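You operate a simulated robot arm through the tools that you are given. There is no shell and no other tool.

The job below is to be done with a simulated robot arm. You get a single attempt, and the scene is never put back.

## Task
Change the cloudy dip water, then soak the wilted lettuce and replant it.
Fine: turn the dip knob to drain till the pan is empty, to fill till the water reaches the red line, then to off; hold the pot under till its plug darkens and push it home in its hole on the grey board; the other lettuces stay put.

It is judged by the outcome, as a careful person would: the job done as asked, and still so three seconds after it is handed in. It fails if anything else is knocked over, pushed out of place, dropped, spilled or broken.

## Robot
A 7-joint arm with a fingered hand, fixed in place. Base frame: the origin is on the floor under the middle of its stand, x ahead of it, y to its left, z up; the work surface is at about z = 0.85. Lengths are in m, angles in rad, forces in N, time in s.
With the tool pointing down near the work surface it reaches from about 0.34 to 0.76 m from the base axis. Its first joint turns from -2.897 to 2.897 rad. Payload 4 kg.
Tool frame: the origin (TCP) lies between the finger pads and is the grasp point; the fingertips stand 0.026 m ahead of it; z points along the fingers, y is the line along which they close. The gripper opens to 0.132 m; its body begins 0.073 m behind the TCP. The gripper is a hand of 4 fingers: y runs from the thumb to the fingers, the wrist lies at [0, 0, -0.239] in the tool frame.
Orientation is that of the tool frame in the base frame, as a unit quaternion [w, x, y, z]. With the fingers straight down and closing along the base's y, the tool's x points along the base's -x, its y along +y and its z along -z.

## Interface
- The arm moves only by the tool send_rows. Its argument "series" is one flat list of numbers, 6 for each row, row after row: the shift along the tool's x, y, z in m, then the turn, a rotation vector about the tool's x, y, z in rad. In form: [tx, ty, tz, rx, ry, rz, tx, ty, tz, rx, ry, rz, ...]. A call has 1 to 20 rows; each row shifts and turns the commanded pose from where the row before left it, along the tool's axes as they then stand. A row lasts 0.2 s, in which the tool goes at most 0.05 m and 0.15 rad; a call with a longer step from one row to the next is refused whole. A pose out of reach is approached as far as the arm can. The call stops where the force on the tool passes 40 N (or 10 N more than at its start, if that is more) or the arm is blocked; 0.2 s more then pass. In this call time passes only in rows, and 0.2 s behind the last. It gives the time, the measured TCP pose, the force on the tool (base axes), the opening and the grip force at its end, in the units of the frame above (readings bear some noise), with the torque about the TCP (base axes, N m) and any sound that the robot's microphone picked up.
- Cameras (640 x 400 px; columns grow to the right, rows downward): "scene" is fixed at [0.3998, -0.4994, 1.6101]; the picture's right is [0.89, -0.45, 0.00], its down [-0.42, -0.82, -0.39] and it looks along [0.18, 0.35, -0.92] (base axes); focal length 280 px, centre (320, 200). "wrist" rides on the gripper at [0.068, 0.002, -0.097] in the tool frame; the picture's right is [-0.03, 1.00, 0.00], its down [-0.82, -0.02, -0.58] and it looks along [-0.58, -0.01, 0.82] (tool axes); focal length 270 px, centre (320, 200). There is no depth. A picture from a camera that has moved, and an enlarged one, comes with that camera's place and axes in the base frame and with its lens.
- get_image(camera): a new picture of that camera. It takes no simulated time.
- slide_trunk(by): slides the trunk up (or, below 0, down) by that many m; the arm rides with it, the base frame stays. It gives what a move gives, with no picture.
- finger_targets(finger1, finger2, finger3, thumb_bend): sets how far each is bent, from 0 (flat) to 1 (curled in); at 0.3 the hand is open as for a grip, at 0.7 the pads meet at the TCP. One left out holds its place. A second passes; each finger stops where it meets its share of the squeeze, and holds until it gets a number again. It is the only way to open and close the hand. It gives what a move gives, with no picture; readings hold the bend of each and the force on the fingers (four entries, about 0 where the hand has none), thumb and palm.
- zoom(camera, box): a new picture of the part [left, top, right, bottom] of that camera's present view, enlarged. It takes no simulated time.
- hand_in(): hands the job in; it is judged then, once.

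Nothing tells you positions but the pictures and the camera data. Unless the task says otherwise, let go and move clear before handing in.

The tools are called after "Request:" as a command line: name --argument value ..., lists and objects as JSON in quotes. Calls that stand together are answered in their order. send_rows: Moves the arm, as the interface text tells. Its arguments: {"type":"object","properties":{"series":{"type":"array","items":{"type":"number"}}},"required":["series"]} The other tools are called the same way: slide_trunk (by) moves the trunk up or down; finger_targets (finger1, finger2, finger3, thumb_bend) moves the fingers one by one; get_image (camera) takes a picture; zoom (camera, box) takes an enlarged picture of a part of a camera's view; hand_in () hands the job in.

At the start:

```text
time_s: 0.0
eef_pos: [0.4384, -0.2164, 1.2886]
ee_rot: [0.0, 0.0, 1.0, 0.0]
force: [0.1, -0.6, -0.2]
moment: [-0.02, 0.01, 0.0]
grip_width: 0.132
finger_force: 0.1
shape: jaw
bend: [0.3, 0.3, 0.3, 0.3]
finger forces: [0.0, 0.0, 0.0, 0.0, 0.0, 0.0]
trunk travel left (down, up): [-0.525, 0.065]
```

scene: 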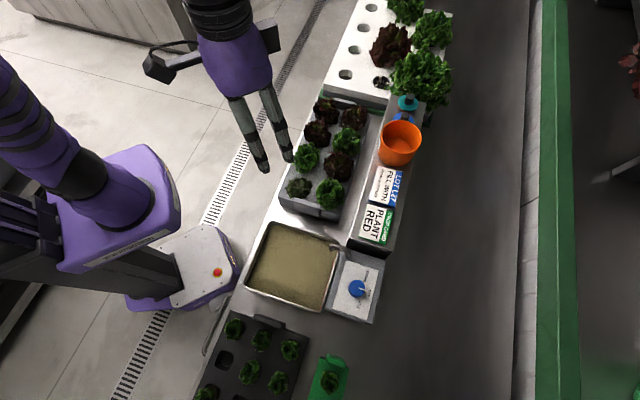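
wrist: 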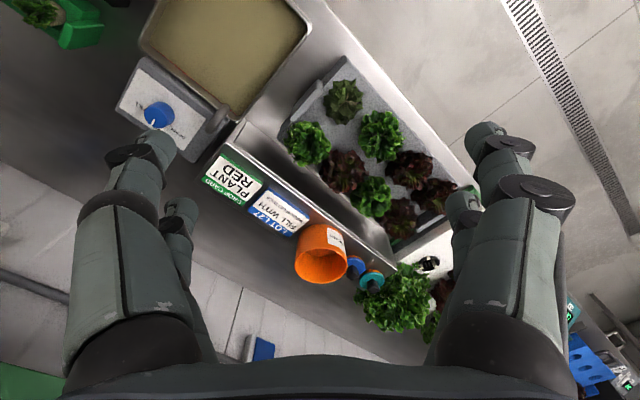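

I see a cloudy pan with a blue knob, a grey board with small lettuces, a green pot holder, and a tray of others. I'll look closer before moving anything.

Request:
zoom --camera "scene" --box '[180, 290, 380, 400]'

Request:
zoom --camera "scene" --box '[230, 210, 400, 330]'

Request:
zoom --camera "scene" --box '[260, 0, 480, 230]'

Request:
zoom --camera "wrist" --box '[0, 0, 320, 200]'

```text
3.20 times, centred on (280, 345) of scene
camera zoom: at [0.3998, -0.4994, 1.6101], right [0.89, -0.45, 0.0], down [-0.42, -0.82, -0.39], along [0.18, 0.35, -0.92], focal length 895 px, centre (448, -264)
```

zoom: 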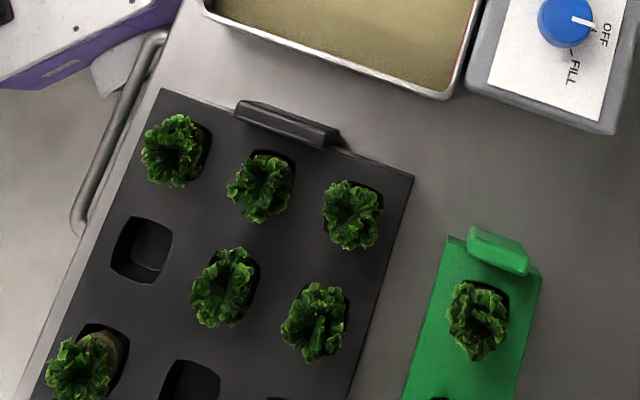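

```text
3.33 times, centred on (315, 270) of scene
camera zoom: at [0.3998, -0.4994, 1.6101], right [0.89, -0.45, 0.0], down [-0.42, -0.82, -0.39], along [0.18, 0.35, -0.92], focal length 932 px, centre (337, -33)
```

zoom: 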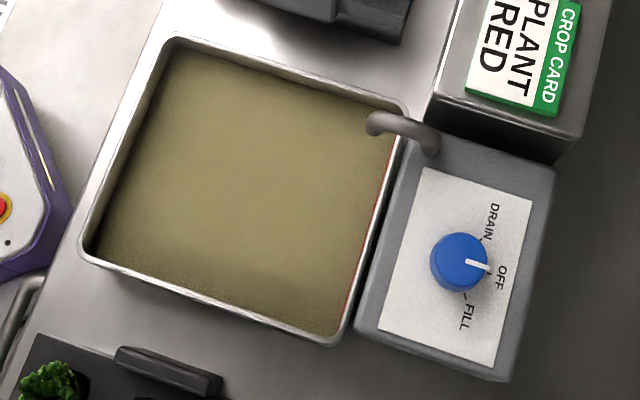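

```text
1.74 times, centred on (370, 115) of scene
camera zoom: at [0.3998, -0.4994, 1.6101], right [0.89, -0.45, 0.0], down [-0.42, -0.82, -0.39], along [0.18, 0.35, -0.92], focal length 486 px, centre (233, 348)
```

zoom: 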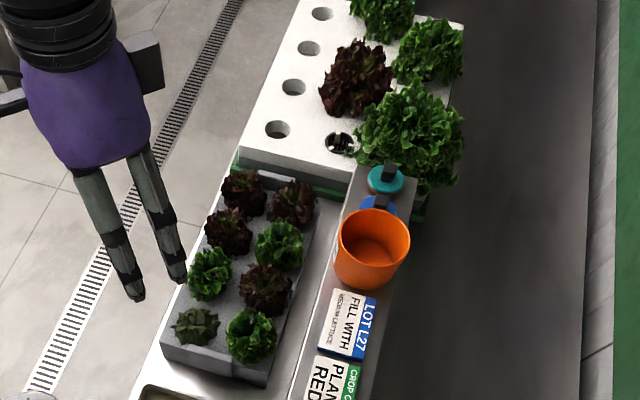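

```text
2.00 times, centred on (160, 100) of wrist
camera zoom: at [0.3702, -0.2138, 1.3866], right [0.03, 1.0, 0.0], down [0.82, -0.02, 0.58], along [0.58, -0.01, -0.82], focal length 541 px, centre (640, 400)
```

zoom: 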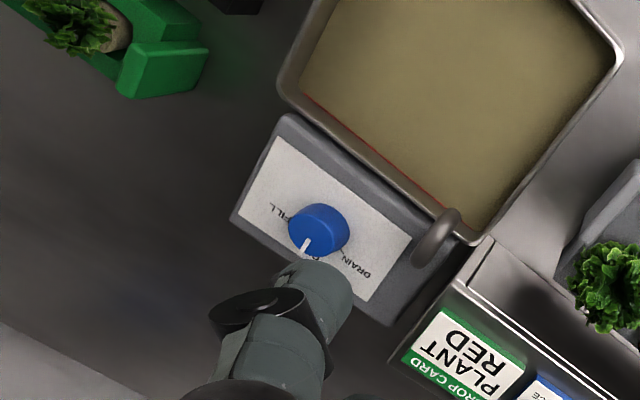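

The pan lies around (0.40, -0.35) with its sides at 45° to the base axes. One lettuce in the grey board north of it looks darker and drooped. I'll zoom in there and on the rest.

Request:
zoom --camera "scene" --box '[270, 85, 380, 225]'

Request:
zoom --camera "wrist" --box '[260, 50, 480, 280]'

Request:
zoom --camera "scene" --box '[330, 230, 390, 330]'

Request:
zoom --camera "scene" --box '[360, 80, 440, 260]'

```text
2.86 times, centred on (325, 155) of scene
camera zoom: at [0.3998, -0.4994, 1.6101], right [0.89, -0.45, 0.0], down [-0.42, -0.82, -0.39], along [0.18, 0.35, -0.92], focal length 799 px, centre (306, 329)
```

zoom: 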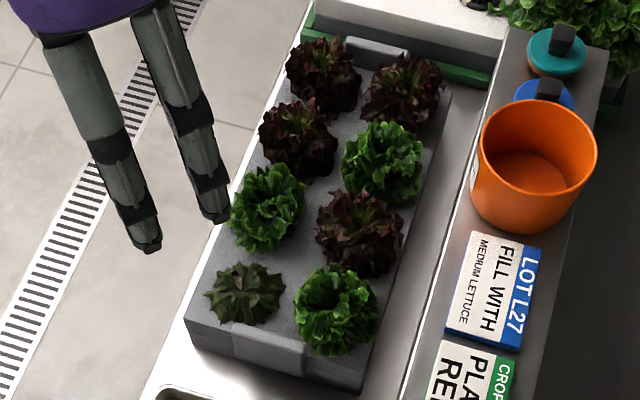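

```text
1.74 times, centred on (370, 165) of wrist
camera zoom: at [0.3702, -0.2138, 1.3866], right [0.03, 1.0, 0.0], down [0.82, -0.02, 0.58], along [0.58, -0.01, -0.82], focal length 470 px, centre (233, 261)
```

zoom: 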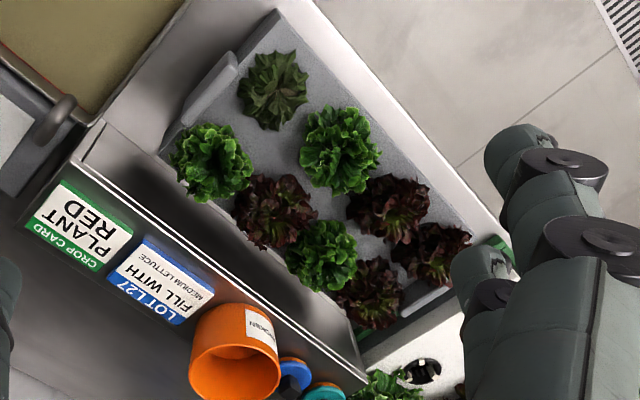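

```text
4.00 times, centred on (360, 280) of scene
camera zoom: at [0.3998, -0.4994, 1.6101], right [0.89, -0.45, 0.0], down [-0.42, -0.82, -0.39], along [0.18, 0.35, -0.92], focal length 1119 px, centre (160, -120)
```

zoom: 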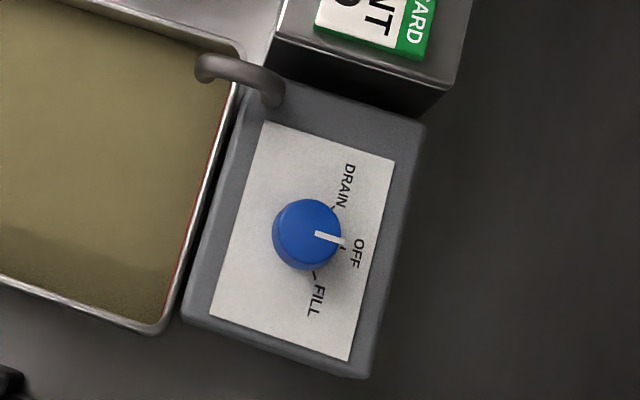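

```text
2.22 times, centred on (400, 170) of scene
camera zoom: at [0.3998, -0.4994, 1.6101], right [0.89, -0.45, 0.0], down [-0.42, -0.82, -0.39], along [0.18, 0.35, -0.92], focal length 622 px, centre (142, 267)
```

zoom: 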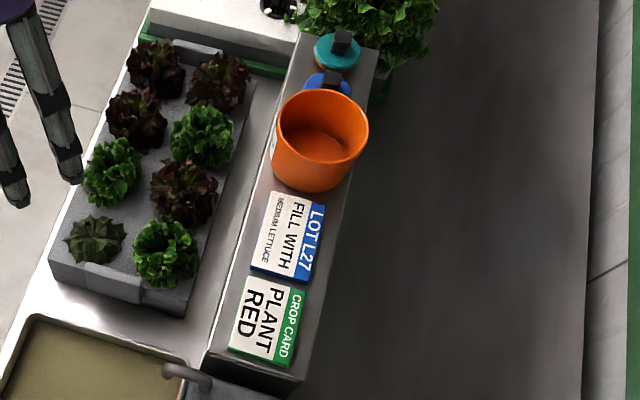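

The wilted lettuce sits at the near corner of the light grey 2x4 board, about (0.497, -0.177). The knob is about (0.502, -0.478), top near z 0.94. I'll study the red line, the knob ticks and the hand's own shape.

Request:
zoom --camera "scene" --box '[310, 235, 345, 315]'

Request:
zoom --camera "scene" --box '[340, 265, 376, 310]'

Request:
zoom --camera "scene" --box '[290, 165, 350, 225]'

Request:
zoom --camera "scene" --box '[140, 0, 320, 190]'

Request:
zoom --camera "wrist" --box '[100, 30, 240, 120]'

```text
5.00 times, centred on (328, 275) of scene
camera zoom: at [0.3998, -0.4994, 1.6101], right [0.89, -0.45, 0.0], down [-0.42, -0.82, -0.39], along [0.18, 0.35, -0.92], focal length 1399 px, centre (282, -175)
```

zoom: 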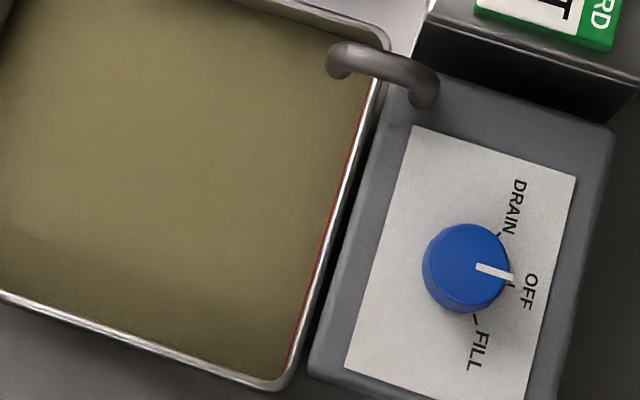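

```text
8.89 times, centred on (358, 288) of scene
camera zoom: at [0.3998, -0.4994, 1.6101], right [0.89, -0.45, 0.0], down [-0.42, -0.82, -0.39], along [0.18, 0.35, -0.92], focal length 2487 px, centre (-18, -578)
```

zoom: 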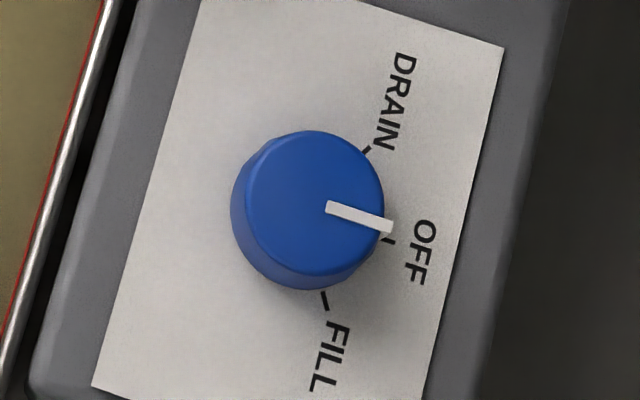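

```text
6.67 times, centred on (320, 195) of scene
camera zoom: at [0.3998, -0.4994, 1.6101], right [0.89, -0.45, 0.0], down [-0.42, -0.82, -0.39], along [0.18, 0.35, -0.92], focal length 1865 px, centre (320, 233)
```

zoom: 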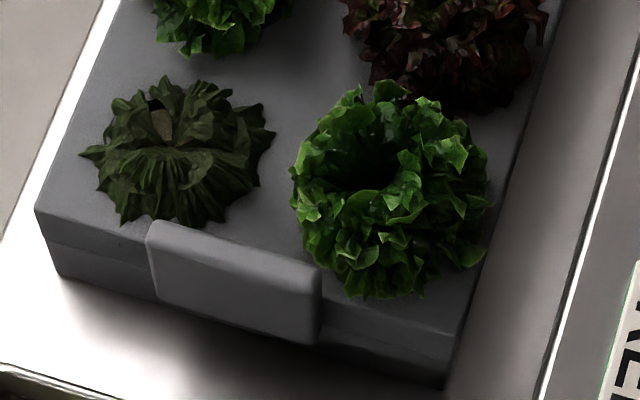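

```text
2.11 times, centred on (230, 95) of scene
camera zoom: at [0.3998, -0.4994, 1.6101], right [0.89, -0.45, 0.0], down [-0.42, -0.82, -0.39], along [0.18, 0.35, -0.92], focal length 589 px, centre (510, 421)
```

zoom: 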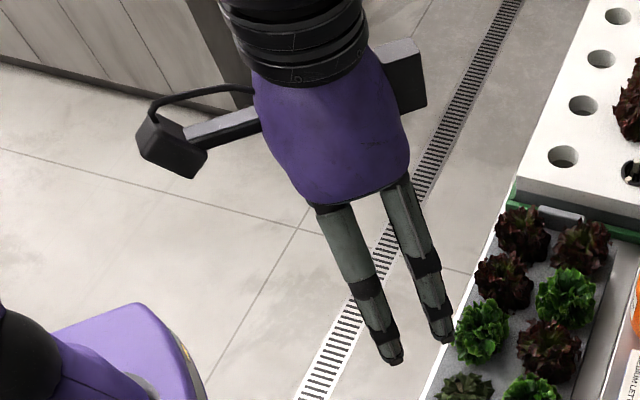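

```text
4.44 times, centred on (170, 75) of wrist
camera zoom: at [0.3702, -0.2138, 1.3866], right [0.03, 1.0, 0.0], down [0.82, -0.02, 0.58], along [0.58, -0.01, -0.82], focal length 1201 px, centre (987, 756)
```

zoom: 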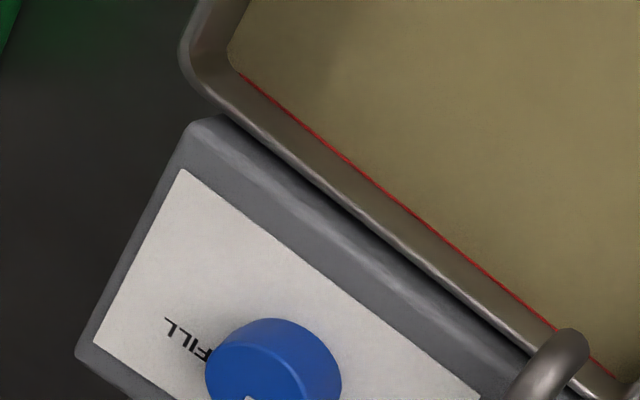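

The water now sits right at the red line, so that is my reference for filling. I'll try the fingers one at a time in free air to learn which is where.

Request:
finger_targets --thumb_bend 0.55

Request:
get_image --camera "wrist"

Request:
finger_targets --finger1 0.55

Request:
get_image --camera "wrist"

Request:
finger_targets --finger2 0.55

Request:
get_image --camera "wrist"

Request:
finger_targets --finger3 0.55

Request:
get_image --camera "wrist"

Request:
zoom --camera "scene" --box '[140, 0, 320, 190]'

```text
time_s: 1.0
eef_pos: [0.4384, -0.216, 1.2895]
ee_rot: [0.0, 0.0, 1.0, 0.0]
force: [0.4, 0.5, -0.1]
moment: [0.02, 0.01, 0.02]
grip_width: 0.0916
finger_force: 0.0
shape: fingers
bend: [0.3, 0.3, 0.3, 0.55]
finger forces: [0.1, 0.0, 0.1, 0.0, 0.0, 0.0]
trunk travel left (down, up): [-0.525, 0.065]
```

```text
taken
camera wrist: at [0.3702, -0.2138, 1.3866], right [0.03, 1.0, 0.0], down [0.82, -0.02, 0.58], along [0.58, -0.01, -0.82], focal length 270 px, centre (320, 200)
```

wrist: 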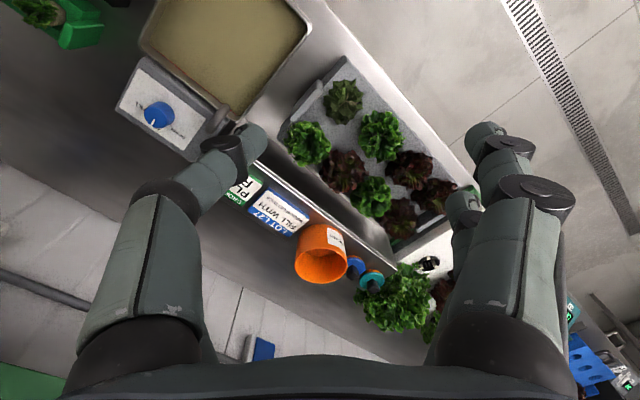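

```text
time_s: 2.0
eef_pos: [0.4384, -0.2165, 1.289]
ee_rot: [0.0, 0.0, 1.0, 0.001]
force: [0.4, -1.1, 0.5]
moment: [-0.02, 0.02, -0.01]
grip_width: 0.0497
finger_force: 0.1
shape: fingers
bend: [0.55, 0.3, 0.3, 0.55]
finger forces: [0.1, 0.1, 0.0, 0.0, 0.1, 0.1]
trunk travel left (down, up): [-0.525, 0.065]
```

```text
taken
camera wrist: at [0.3702, -0.2138, 1.3866], right [0.03, 1.0, 0.0], down [0.82, -0.02, 0.58], along [0.58, -0.01, -0.82], focal length 270 px, centre (320, 200)
```

wrist: 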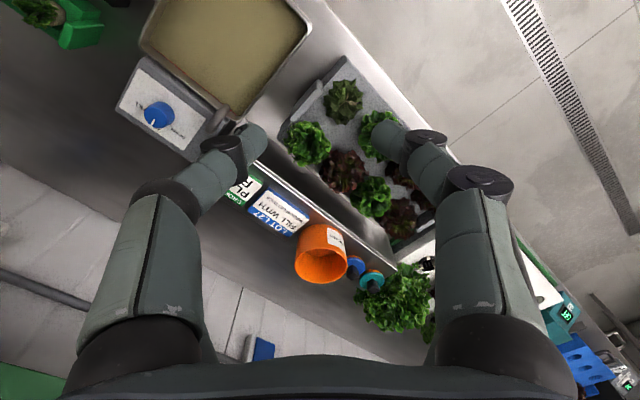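

```text
time_s: 3.0
eef_pos: [0.4361, -0.2165, 1.2888]
ee_rot: [0.0, 0.001, 1.0, 0.0]
force: [-0.7, 0.3, -0.1]
moment: [-0.01, 0.03, 0.02]
grip_width: 0.0494
finger_force: 0.1
shape: fingers
bend: [0.55, 0.55, 0.3, 0.55]
finger forces: [0.0, 0.0, 0.0, 0.0, 0.1, 0.0]
trunk travel left (down, up): [-0.525, 0.065]
```

```text
taken
camera wrist: at [0.3702, -0.2138, 1.3866], right [0.03, 1.0, 0.0], down [0.82, -0.02, 0.58], along [0.58, -0.01, -0.82], focal length 270 px, centre (320, 200)
```

wrist: 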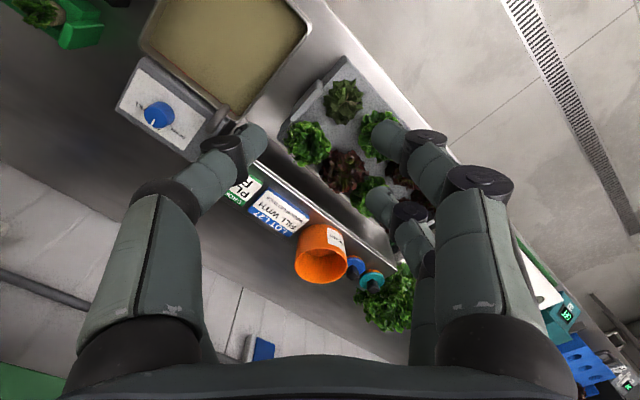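

```text
time_s: 4.0
eef_pos: [0.4375, -0.2172, 1.2891]
ee_rot: [0.0, 0.0, 1.0, -0.001]
force: [-1.2, -0.4, 0.1]
moment: [-0.04, 0.02, 0.0]
grip_width: 0.0498
finger_force: 0.0
shape: fingers
bend: [0.55, 0.55, 0.55, 0.55]
finger forces: [0.1, 0.1, 0.1, 0.0, 0.1, 0.0]
trunk travel left (down, up): [-0.525, 0.065]
```

```text
taken
camera wrist: at [0.3702, -0.2138, 1.3866], right [0.03, 1.0, 0.0], down [0.82, -0.02, 0.58], along [0.58, -0.01, -0.82], focal length 270 px, centre (320, 200)
```

wrist: 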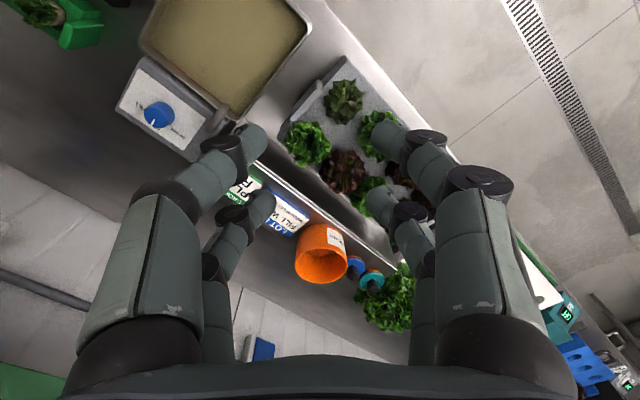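

```text
2.11 times, centred on (230, 95) of scene
camera zoom: at [0.3998, -0.4994, 1.6101], right [0.89, -0.45, 0.0], down [-0.42, -0.82, -0.39], along [0.18, 0.35, -0.92], focal length 589 px, centre (510, 421)
```

zoom: 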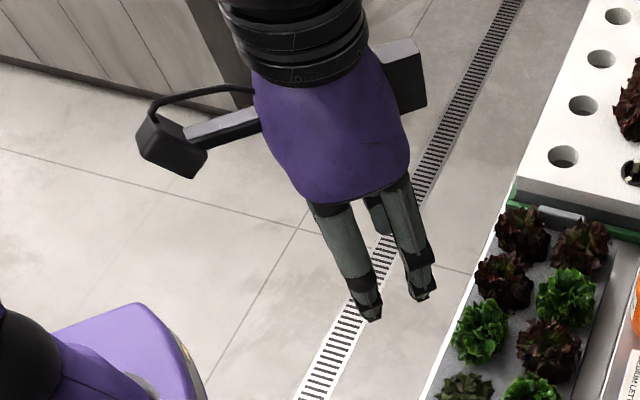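

The hand is two opposed pairs: thumb and finger3 on one side, finger1 and finger2 on the other, about 0.037 m apart along the tool's x. I'll move above the knob and turn the hand square to the bench, then look again.

Request:
send_rows --series '[-0.008, -0.0328, 0.0236, 0, 0, 0, -0.008, -0.0328, 0.0236, 0, 0, 0, -0.008, -0.0328, 0.0236, 0, 0, 0, -0.008, -0.0328, 0.0236, 0, 0, 0, -0.008, -0.0328, 0.0236, 0, 0, 0, -0.008, -0.0328, 0.0236, 0, 0, 0, -0.008, -0.0328, 0.0236, 0, 0, 0, -0.008, -0.0328, 0.0236, 0, 0, 0, 0, 0, 0, 0, 0, 0.131, 0, 0, 0, 0, 0, 0.131, 0, 0, 0, 0, 0, 0.131, 0, 0, 0, 0, 0, 0.131, 0, 0, 0, 0, 0, 0.131, 0, 0, 0, 0, 0, 0.131]'

Request:
get_image --camera "wrist"

Request:
get_image --camera "scene"

```text
time_s: 7.0
eef_pos: [0.5029, -0.4782, 1.1005]
ee_rot: [0.0, 0.384, 0.923, 0.0]
force: [0.7, -0.4, -0.5]
moment: [0.01, 0.02, 0.05]
grip_width: 0.0493
finger_force: 0.1
shape: fingers
bend: [0.55, 0.55, 0.55, 0.55]
finger forces: [0.0, 0.1, 0.1, 0.0, 0.1, 0.0]
trunk travel left (down, up): [-0.525, 0.065]
```

```text
taken
camera wrist: at [0.4562, -0.4278, 1.1981], right [0.73, 0.69, 0.0], down [0.56, -0.59, 0.58], along [0.4, -0.42, -0.82], focal length 270 px, centre (320, 200)
```

wrist: 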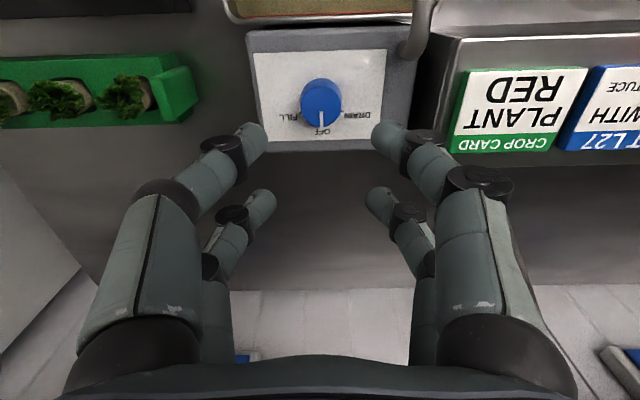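

```text
taken
```

scene: 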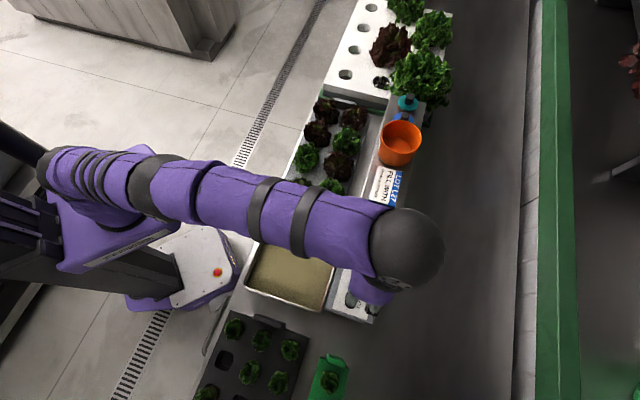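

The hand is now square over the knob, with the pan's near half still visible to the scene camera. I'll zoom to fix the knob's centre and height before going down.

Request:
zoom --camera "wrist" --box '[240, 20, 420, 140]'

Request:
zoom --camera "scene" --box '[230, 230, 400, 340]'

```text
3.33 times, centred on (330, 80) of wrist
camera zoom: at [0.4562, -0.4278, 1.1981], right [0.73, 0.69, 0.0], down [0.56, -0.59, 0.58], along [0.4, -0.42, -0.82], focal length 901 px, centre (287, 600)
```

zoom: 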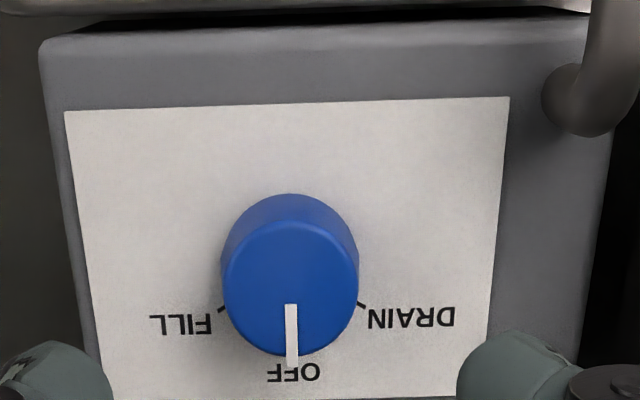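

```text
3.64 times, centred on (315, 285) of scene
camera zoom: at [0.3998, -0.4994, 1.6101], right [0.89, -0.45, 0.0], down [-0.42, -0.82, -0.39], along [0.18, 0.35, -0.92], focal length 1017 px, centre (338, -109)
```

zoom: 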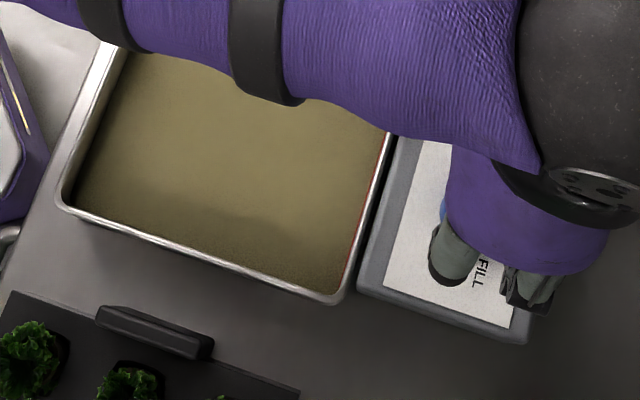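

Knob centre comes out at about (0.506, -0.478) with its top near 0.945. I'll open the fingers a little and go down over it.

Request:
finger_targets --finger1 0.45 --finger2 0.45 --finger3 0.45 --thumb_bend 0.45

Request:
send_rows --series '[-0.0021, 0.0021, 0.03, 0, 0, 0, 0, 0, 0.03, 0, 0, 0, 0, 0, 0.03, 0, 0, 0, 0, 0, 0.02, 0, 0, 0]'

Request:
get_image --camera "wrist"

Request:
get_image --camera "scene"

```text
time_s: 8.0
eef_pos: [0.5012, -0.4787, 1.1006]
ee_rot: [-0.001, 0.383, 0.924, 0.0]
force: [0.6, 0.1, 0.9]
moment: [0.0, 0.01, 0.0]
grip_width: 0.0824
finger_force: 0.0
shape: fingers
bend: [0.45, 0.45, 0.45, 0.45]
finger forces: [0.0, 0.0, 0.0, 0.0, 0.0, 0.1]
trunk travel left (down, up): [-0.525, 0.065]
```

```text
time_s: 9.0
eef_pos: [0.5064, -0.4815, 0.991]
ee_rot: [-0.001, 0.383, 0.924, 0.0]
force: [0.3, 0.9, 0.9]
moment: [-0.01, 0.02, 0.04]
grip_width: 0.0823
finger_force: 0.1
shape: fingers
bend: [0.45, 0.45, 0.45, 0.45]
finger forces: [0.1, 0.0, 0.1, 0.1, 0.1, 0.0]
trunk travel left (down, up): [-0.525, 0.065]
```

```text
taken
camera wrist: at [0.4598, -0.4299, 1.0881], right [0.73, 0.69, 0.0], down [0.56, -0.59, 0.58], along [0.4, -0.42, -0.82], focal length 270 px, centre (320, 200)
```

wrist: 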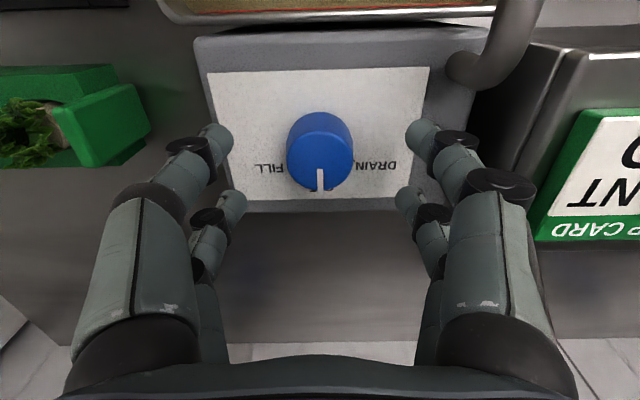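

```text
taken
```

scene: 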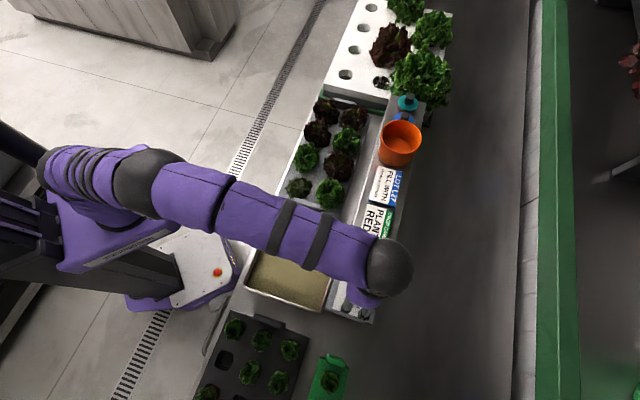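

The knob sits between the finger pairs. I'll zoom once more to check the centring before the last few centimetres.

Request:
zoom --camera "wrist" --box '[220, 80, 420, 220]'

Request:
zoom --camera "scene" --box '[230, 230, 400, 340]'

```text
2.86 times, centred on (320, 150) of wrist
camera zoom: at [0.4598, -0.4299, 1.0881], right [0.73, 0.69, 0.0], down [0.56, -0.59, 0.58], along [0.4, -0.42, -0.82], focal length 772 px, centre (320, 343)
```

zoom: 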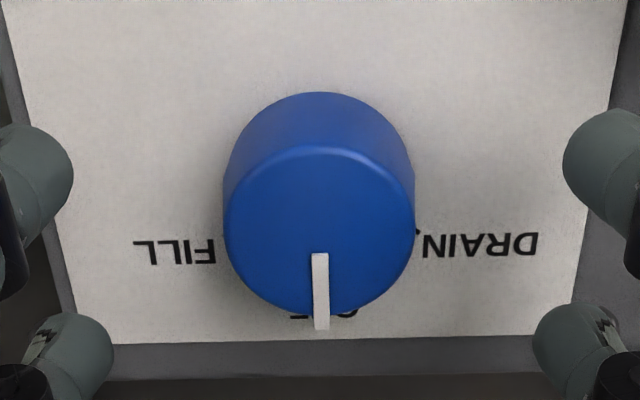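

```text
3.64 times, centred on (315, 285) of scene
camera zoom: at [0.3998, -0.4994, 1.6101], right [0.89, -0.45, 0.0], down [-0.42, -0.82, -0.39], along [0.18, 0.35, -0.92], focal length 1017 px, centre (338, -109)
```

zoom: 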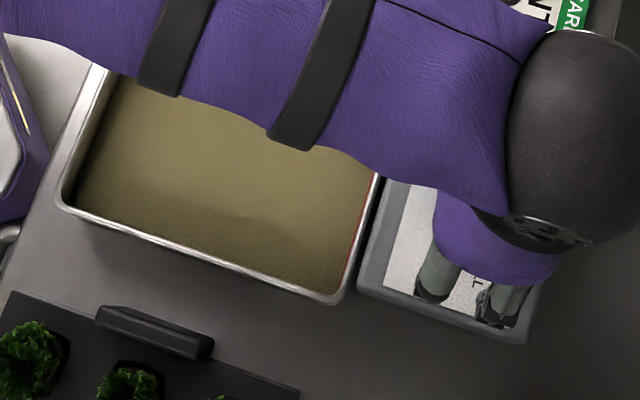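

All views agree on a knob top at about z 0.96 and a slightly tapered knob about 0.036–0.040 across, with the panel near 0.937. I'll lower to TCP z 0.970 and close on it.

Request:
send_rows --series '[0.003, 0, 0.011, 0, 0, 0, 0, 0, 0.01, 0, 0, 0]'

Request:
get_image --camera "wrist"

Request:
zoom --camera "scene" --box '[320, 250, 400, 330]'

```text
time_s: 9.6
eef_pos: [0.504, -0.478, 0.9689]
ee_rot: [0.0, 0.383, 0.924, 0.0]
force: [-0.7, 0.1, -0.1]
moment: [0.02, 0.04, 0.05]
grip_width: 0.0822
finger_force: 0.0
shape: fingers
bend: [0.45, 0.45, 0.45, 0.45]
finger forces: [0.1, 0.0, 0.0, 0.0, 0.0, 0.1]
trunk travel left (down, up): [-0.525, 0.065]
```

```text
taken
camera wrist: at [0.4572, -0.4275, 1.0663], right [0.73, 0.69, 0.0], down [0.56, -0.59, 0.58], along [0.4, -0.42, -0.82], focal length 270 px, centre (320, 200)
```

wrist: 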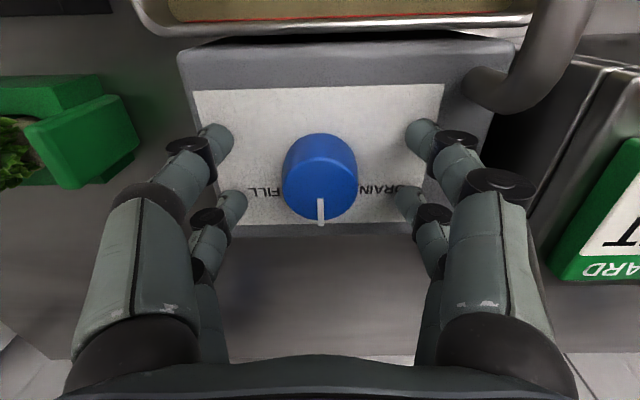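

```text
5.00 times, centred on (360, 290) of scene
camera zoom: at [0.3998, -0.4994, 1.6101], right [0.89, -0.45, 0.0], down [-0.42, -0.82, -0.39], along [0.18, 0.35, -0.92], focal length 1399 px, centre (120, -250)
```

zoom: 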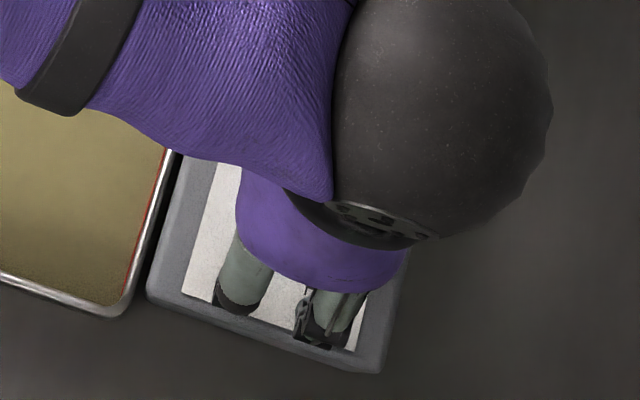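

The knob is centred between the pairs. Closing on it now.

Request:
finger_targets --finger1 0.66 --finger2 0.66 --finger3 0.66 --thumb_bend 0.66

Request:
get_image --camera "wrist"

```text
time_s: 10.6
eef_pos: [0.5036, -0.4778, 0.9685]
ee_rot: [0.0, 0.383, 0.924, 0.0]
force: [-0.4, -0.4, -1.5]
moment: [-0.01, -0.04, -0.04]
grip_width: 0.0173
finger_force: 2.3
shape: fingers
bend: [0.65, 0.64, 0.64, 0.65]
finger forces: [0.9, 1.2, 1.4, 0.1, 0.9, 0.1]
trunk travel left (down, up): [-0.525, 0.065]
```

```text
taken
camera wrist: at [0.4573, -0.4275, 1.0663], right [0.73, 0.69, 0.0], down [0.56, -0.59, 0.58], along [0.4, -0.42, -0.82], focal length 270 px, centre (320, 200)
```

wrist: 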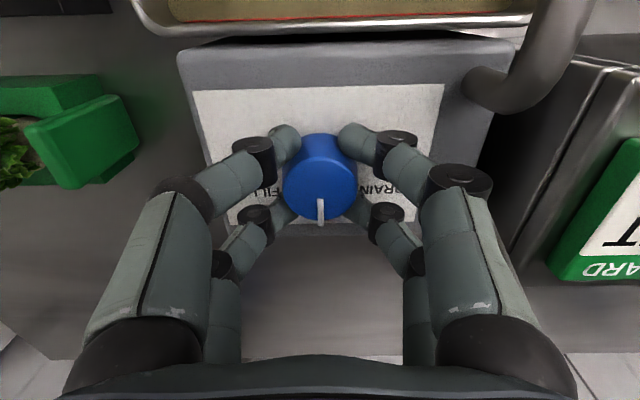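

The fingers touch the knob with only about 2 N. I'll tighten a bit before turning.

Request:
finger_targets --finger1 0.8 --finger2 0.8 --finger3 0.8 --thumb_bend 0.8

Request:
zoom --camera "wrist" --box '[220, 90, 420, 240]'

```text
time_s: 11.6
eef_pos: [0.5027, -0.4779, 0.9676]
ee_rot: [-0.001, 0.384, 0.924, 0.001]
force: [-5.9, 2.0, -10.3]
moment: [-0.01, 0.03, 0.02]
grip_width: 0.0062
finger_force: 21.8
shape: fingers
bend: [0.7, 0.68, 0.68, 0.72]
finger forces: [8.7, 11.9, 9.4, 0.0, 14.6, 0.0]
trunk travel left (down, up): [-0.525, 0.065]
```

```text
2.67 times, centred on (320, 165) of wrist
camera zoom: at [0.4568, -0.4277, 1.0656], right [0.73, 0.69, 0.0], down [0.56, -0.59, 0.58], along [0.4, -0.42, -0.82], focal length 721 px, centre (320, 293)
```

zoom: 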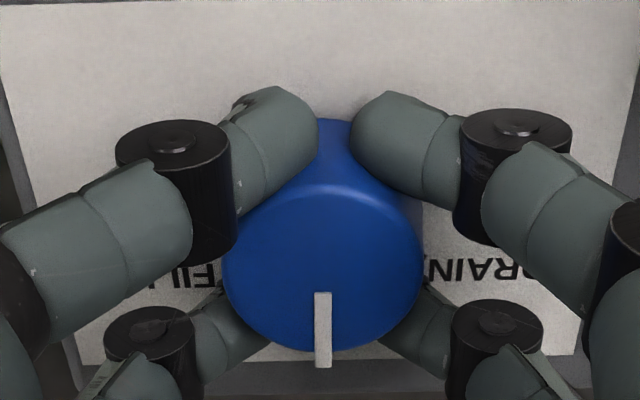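

The grip is firm at about 22 N. Now turning toward DRAIN, counter-clockwise from above, in stages.

Request:
send_rows --series '[0, 0, 0, 0, 0, -0.13, 0, 0, 0, 0, 0, -0.13, 0, 0, 0, 0, 0, -0.13, 0, 0, 0, 0, 0, -0.13]'

Request:
zoom --camera "wrist" --box '[220, 90, 420, 240]'

Request:
zoom --camera "scene" --box '[230, 230, 400, 340]'

```text
time_s: 12.6
eef_pos: [0.5015, -0.4784, 0.9684]
ee_rot: [-0.001, 0.133, 0.991, 0.0]
force: [-6.3, -3.0, -8.0]
moment: [-0.07, 0.03, 0.0]
grip_width: 0.0059
finger_force: 22.0
shape: fingers
bend: [0.7, 0.68, 0.68, 0.72]
finger forces: [8.6, 11.7, 9.9, 0.0, 14.9, 0.0]
trunk travel left (down, up): [-0.525, 0.065]
```

```text
2.67 times, centred on (320, 165) of wrist
camera zoom: at [0.4381, -0.4581, 1.0654], right [0.29, 0.96, 0.0], down [0.78, -0.23, 0.58], along [0.55, -0.16, -0.82], focal length 721 px, centre (320, 293)
```

zoom: 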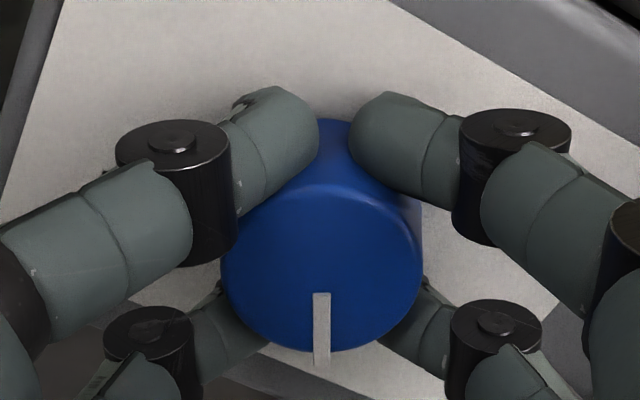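

```text
3.64 times, centred on (315, 285) of scene
camera zoom: at [0.3998, -0.4994, 1.6101], right [0.89, -0.45, 0.0], down [-0.42, -0.82, -0.39], along [0.18, 0.35, -0.92], focal length 1017 px, centre (338, -109)
```

zoom: 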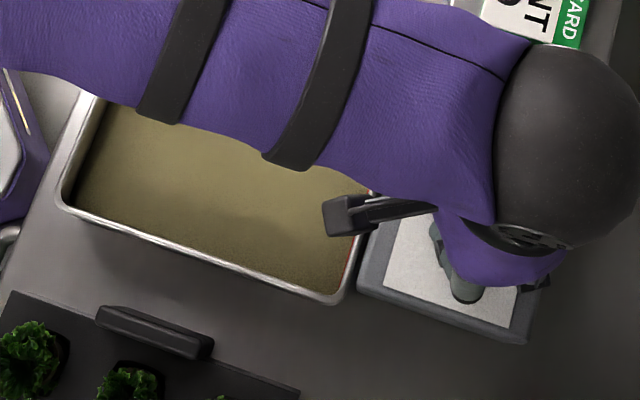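

The knob turns with the hand without slipping. Another half radian brings it to the DRAIN mark at about 60°.

Request:
send_rows --series '[0, 0, 0, 0, 0, -0.13, 0, 0, 0, 0, 0, -0.13, 0, 0, 0, 0, 0, -0.13, 0, 0, 0, 0, 0, -0.137]'

Request:
get_image --camera "wrist"

Request:
zoom --camera "scene" --box '[230, 230, 400, 340]'

```text
time_s: 13.6
eef_pos: [0.5026, -0.4794, 0.969]
ee_rot: [0.0, -0.131, 0.991, 0.001]
force: [-3.8, -7.9, -12.2]
moment: [-0.12, 0.0, 0.0]
grip_width: 0.0058
finger_force: 22.5
shape: fingers
bend: [0.7, 0.68, 0.68, 0.72]
finger forces: [8.3, 11.0, 10.2, 0.0, 14.9, 0.0]
trunk travel left (down, up): [-0.525, 0.065]
```

```text
taken
camera wrist: at [0.4373, -0.494, 1.0656], right [-0.23, 0.97, 0.0], down [0.79, 0.19, 0.58], along [0.56, 0.14, -0.82], focal length 270 px, centre (320, 200)
```

wrist: 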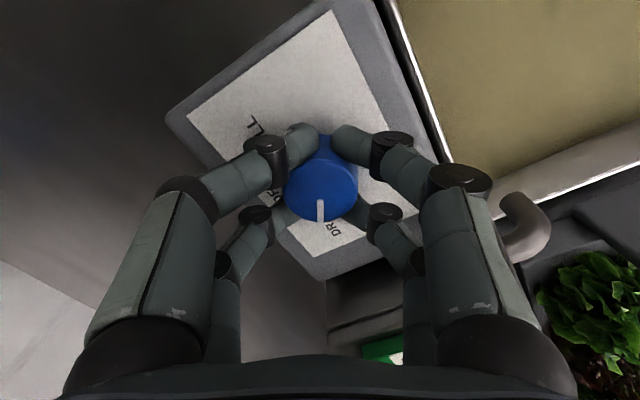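

```text
3.64 times, centred on (315, 285) of scene
camera zoom: at [0.3998, -0.4994, 1.6101], right [0.89, -0.45, 0.0], down [-0.42, -0.82, -0.39], along [0.18, 0.35, -0.92], focal length 1017 px, centre (338, -109)
```

zoom: 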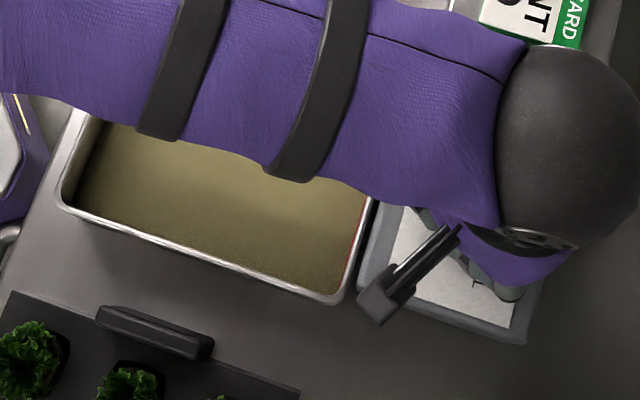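

The pointer is now at DRAIN. I'll wait a second and compare the water.

Request:
send_rows --series '[0, 0, 0, 0, 0, 0, 0, 0, 0, 0, 0, 0, 0, 0, 0, 0, 0, 0, 0, 0, 0, 0, 0, 0]'

Request:
zoom --camera "wrist" --box '[240, 110, 400, 280]'

Request:
zoom --camera "scene" --box '[230, 230, 400, 340]'

```text
time_s: 14.6
eef_pos: [0.5023, -0.48, 0.9682]
ee_rot: [0.0, -0.13, 0.992, 0.001]
force: [-4.4, -7.9, -12.3]
moment: [-0.15, -0.04, -0.02]
grip_width: 0.0057
finger_force: 22.2
shape: fingers
bend: [0.7, 0.68, 0.68, 0.72]
finger forces: [8.3, 10.7, 10.3, 0.1, 15.1, 0.0]
trunk travel left (down, up): [-0.525, 0.065]
```

```text
2.35 times, centred on (320, 195) of wrist
camera zoom: at [0.4372, -0.4939, 1.0657], right [-0.23, 0.97, 0.0], down [0.79, 0.19, 0.58], along [0.56, 0.14, -0.82], focal length 636 px, centre (320, 212)
```

zoom: 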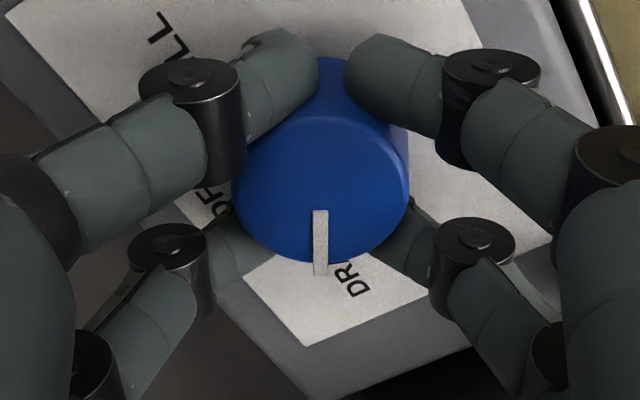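

```text
3.64 times, centred on (315, 285) of scene
camera zoom: at [0.3998, -0.4994, 1.6101], right [0.89, -0.45, 0.0], down [-0.42, -0.82, -0.39], along [0.18, 0.35, -0.92], focal length 1017 px, centre (338, -109)
```

zoom: 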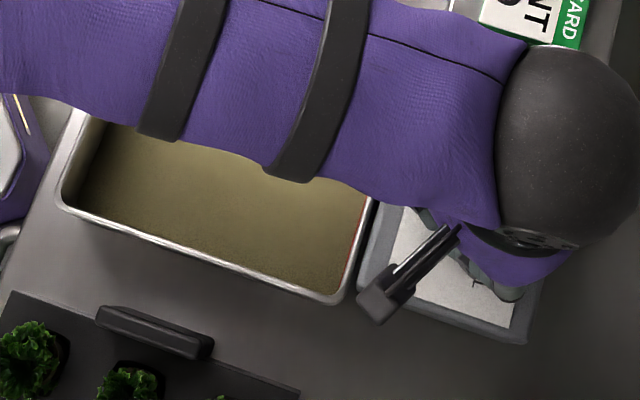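

The water's left edge seems to have moved in slightly. I'll wait longer and compare.

Request:
send_rows --series '[0, 0, 0, 0, 0, 0, 0, 0, 0, 0, 0, 0, 0, 0, 0, 0, 0, 0, 0, 0, 0, 0, 0, 0, 0, 0, 0, 0, 0, 0, 0, 0, 0, 0, 0, 0, 0, 0, 0, 0, 0, 0, 0, 0, 0, 0, 0, 0, 0, 0, 0, 0, 0, 0]'

Request:
zoom --camera "scene" --box '[230, 230, 400, 340]'

Request:
get_image --camera "wrist"

```text
time_s: 16.6
eef_pos: [0.5029, -0.4787, 0.9675]
ee_rot: [0.001, -0.129, 0.992, 0.001]
force: [-3.2, -8.4, -13.0]
moment: [-0.14, 0.02, 0.02]
grip_width: 0.006
finger_force: 21.9
shape: fingers
bend: [0.7, 0.68, 0.68, 0.72]
finger forces: [8.4, 10.9, 10.1, 0.0, 14.9, 0.0]
trunk travel left (down, up): [-0.525, 0.065]
```

```text
3.64 times, centred on (315, 285) of scene
camera zoom: at [0.3998, -0.4994, 1.6101], right [0.89, -0.45, 0.0], down [-0.42, -0.82, -0.39], along [0.18, 0.35, -0.92], focal length 1017 px, centre (338, -109)
```

zoom: 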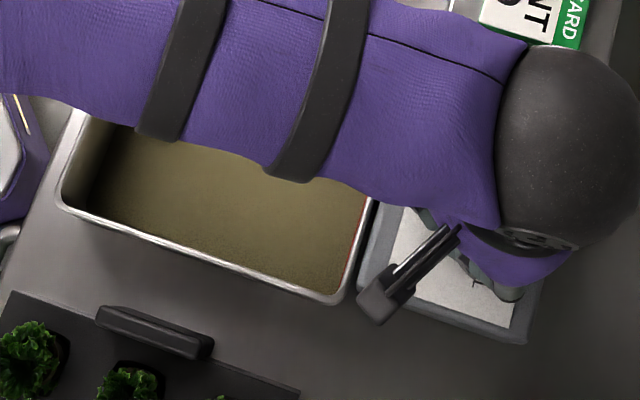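

```text
taken
camera wrist: at [0.4372, -0.494, 1.0657], right [-0.23, 0.97, 0.0], down [0.79, 0.19, 0.58], along [0.56, 0.14, -0.82], focal length 270 px, centre (320, 200)
```

wrist: 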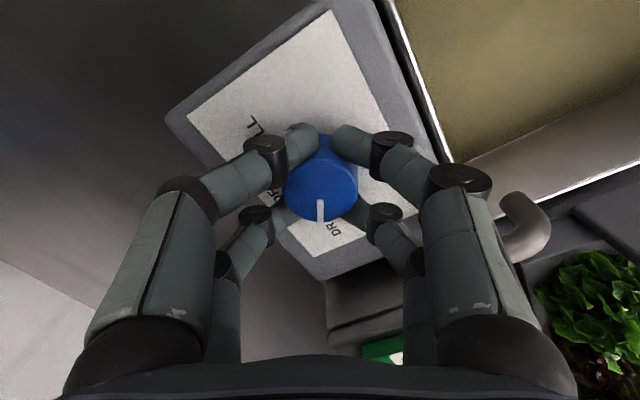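

It is draining steadily. Holding the knob there and waiting.

Request:
send_rows --series '[0, 0, 0, 0, 0, 0, 0, 0, 0, 0, 0, 0, 0, 0, 0, 0, 0, 0, 0, 0, 0, 0, 0, 0, 0, 0, 0, 0, 0, 0, 0, 0, 0, 0, 0, 0, 0, 0, 0, 0, 0, 0, 0, 0, 0, 0, 0, 0, 0, 0, 0, 0, 0, 0, 0, 0, 0, 0, 0, 0, 0, 0, 0, 0, 0, 0, 0, 0, 0, 0, 0, 0, 0, 0, 0, 0, 0, 0, 0, 0, 0, 0, 0, 0]'

Request:
zoom --camera "scene" --box '[230, 230, 400, 340]'

Request:
get_image --camera "wrist"

```text
time_s: 19.6
eef_pos: [0.503, -0.4782, 0.9685]
ee_rot: [0.0, -0.13, 0.992, 0.0]
force: [-7.3, -4.9, -13.2]
moment: [-0.09, 0.08, 0.03]
grip_width: 0.0051
finger_force: 24.0
shape: fingers
bend: [0.7, 0.68, 0.68, 0.72]
finger forces: [10.4, 12.1, 8.7, 0.0, 15.0, 0.0]
trunk travel left (down, up): [-0.525, 0.065]
```

```text
3.64 times, centred on (315, 285) of scene
camera zoom: at [0.3998, -0.4994, 1.6101], right [0.89, -0.45, 0.0], down [-0.42, -0.82, -0.39], along [0.18, 0.35, -0.92], focal length 1017 px, centre (338, -109)
```

zoom: 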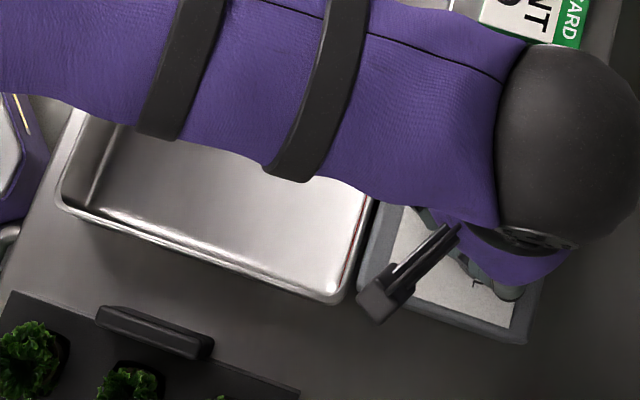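

```text
taken
camera wrist: at [0.4372, -0.4936, 1.0659], right [-0.23, 0.97, 0.0], down [0.79, 0.19, 0.58], along [0.56, 0.14, -0.82], focal length 270 px, centre (320, 200)
```

wrist: 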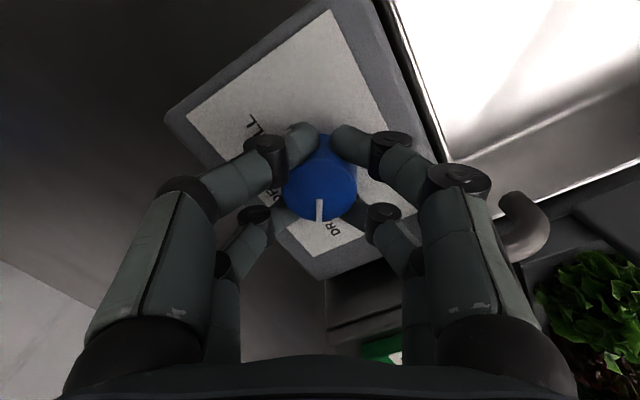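

The pan looks bare. I'll give it one more second, then check that no film of cloudy water is left.

Request:
send_rows --series '[0, 0, 0, 0, 0, 0, 0, 0, 0, 0, 0, 0, 0, 0, 0, 0, 0, 0, 0, 0, 0, 0, 0, 0, 0, 0, 0, 0, 0, 0]'

Request:
zoom --camera "scene" --box '[240, 255, 340, 320]'

Request:
zoom --camera "wrist" --box '[380, 0, 640, 200]'

```text
time_s: 20.8
eef_pos: [0.5033, -0.4794, 0.9688]
ee_rot: [0.0, -0.129, 0.992, 0.001]
force: [-6.2, -4.8, -13.3]
moment: [-0.07, 0.05, 0.02]
grip_width: 0.0053
finger_force: 23.1
shape: fingers
bend: [0.7, 0.68, 0.68, 0.72]
finger forces: [10.2, 12.4, 8.5, 0.0, 14.9, 0.1]
trunk travel left (down, up): [-0.525, 0.065]
```

```text
6.15 times, centred on (290, 288) of scene
camera zoom: at [0.3998, -0.4994, 1.6101], right [0.89, -0.45, 0.0], down [-0.42, -0.82, -0.39], along [0.18, 0.35, -0.92], focal length 1722 px, centre (505, -338)
```

zoom: 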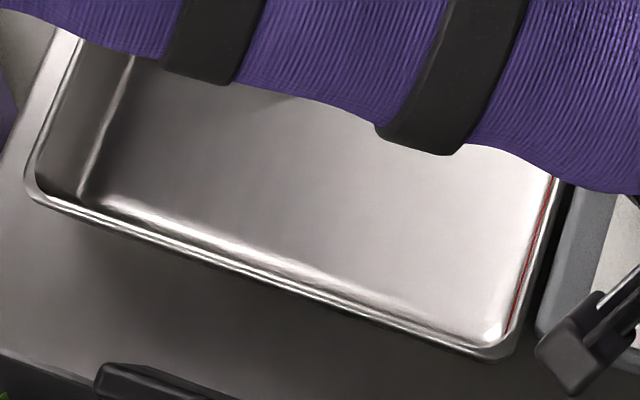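

```text
2.00 times, centred on (510, 100) of wrist
camera zoom: at [0.4372, -0.4936, 1.0659], right [-0.23, 0.97, 0.0], down [0.79, 0.19, 0.58], along [0.56, 0.14, -0.82], focal length 541 px, centre (-60, 400)
```

zoom: 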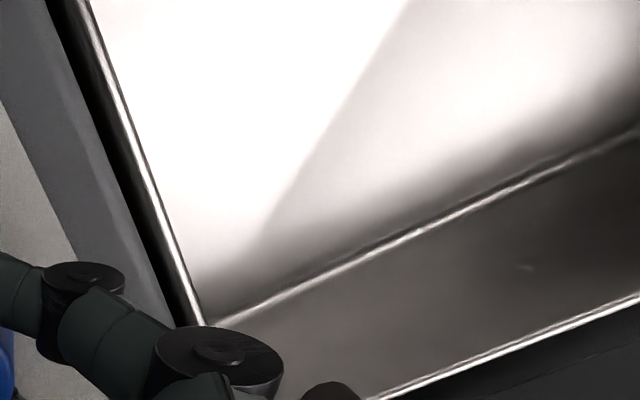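

The pan is empty and dry. Turning back clockwise to OFF first, then I'll go on to FILL.

Request:
send_rows --series '[0, 0, 0, 0, 0, 0.15, 0, 0, 0, 0, 0, 0.15, 0, 0, 0, 0, 0, 0.15, 0, 0, 0, 0, 0, 0.15, 0, 0, 0, 0, 0, 0.15, 0, 0, 0, 0, 0, 0.15, 0, 0, 0, 0, 0, 0.147]'

Request:
zoom --camera "wrist" --box '[220, 90, 420, 240]'

Request:
zoom --camera "scene" --box '[240, 255, 340, 320]'

```text
time_s: 22.4
eef_pos: [0.5036, -0.4772, 0.9692]
ee_rot: [-0.001, 0.383, 0.924, 0.001]
force: [1.1, -4.4, -13.9]
moment: [-0.15, -0.1, 0.05]
grip_width: 0.0044
finger_force: 22.6
shape: fingers
bend: [0.71, 0.68, 0.68, 0.72]
finger forces: [7.4, 15.1, 10.5, 0.0, 12.6, 0.0]
trunk travel left (down, up): [-0.525, 0.065]
```

```text
2.67 times, centred on (320, 165) of wrist
camera zoom: at [0.4569, -0.4269, 1.0662], right [0.73, 0.69, 0.0], down [0.56, -0.59, 0.58], along [0.4, -0.42, -0.82], focal length 721 px, centre (320, 293)
```

zoom: 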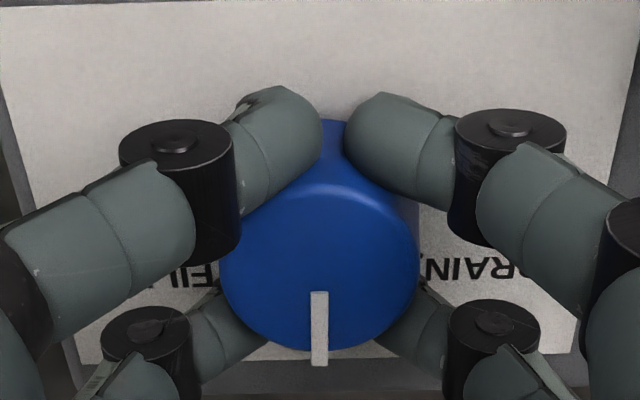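

```text
6.15 times, centred on (290, 288) of scene
camera zoom: at [0.3998, -0.4994, 1.6101], right [0.89, -0.45, 0.0], down [-0.42, -0.82, -0.39], along [0.18, 0.35, -0.92], focal length 1722 px, centre (505, -338)
```

zoom: 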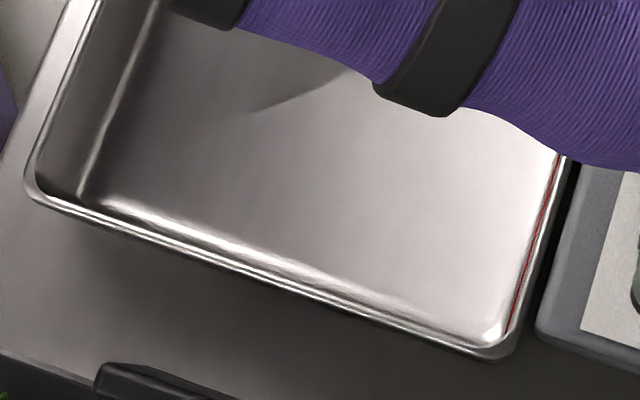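

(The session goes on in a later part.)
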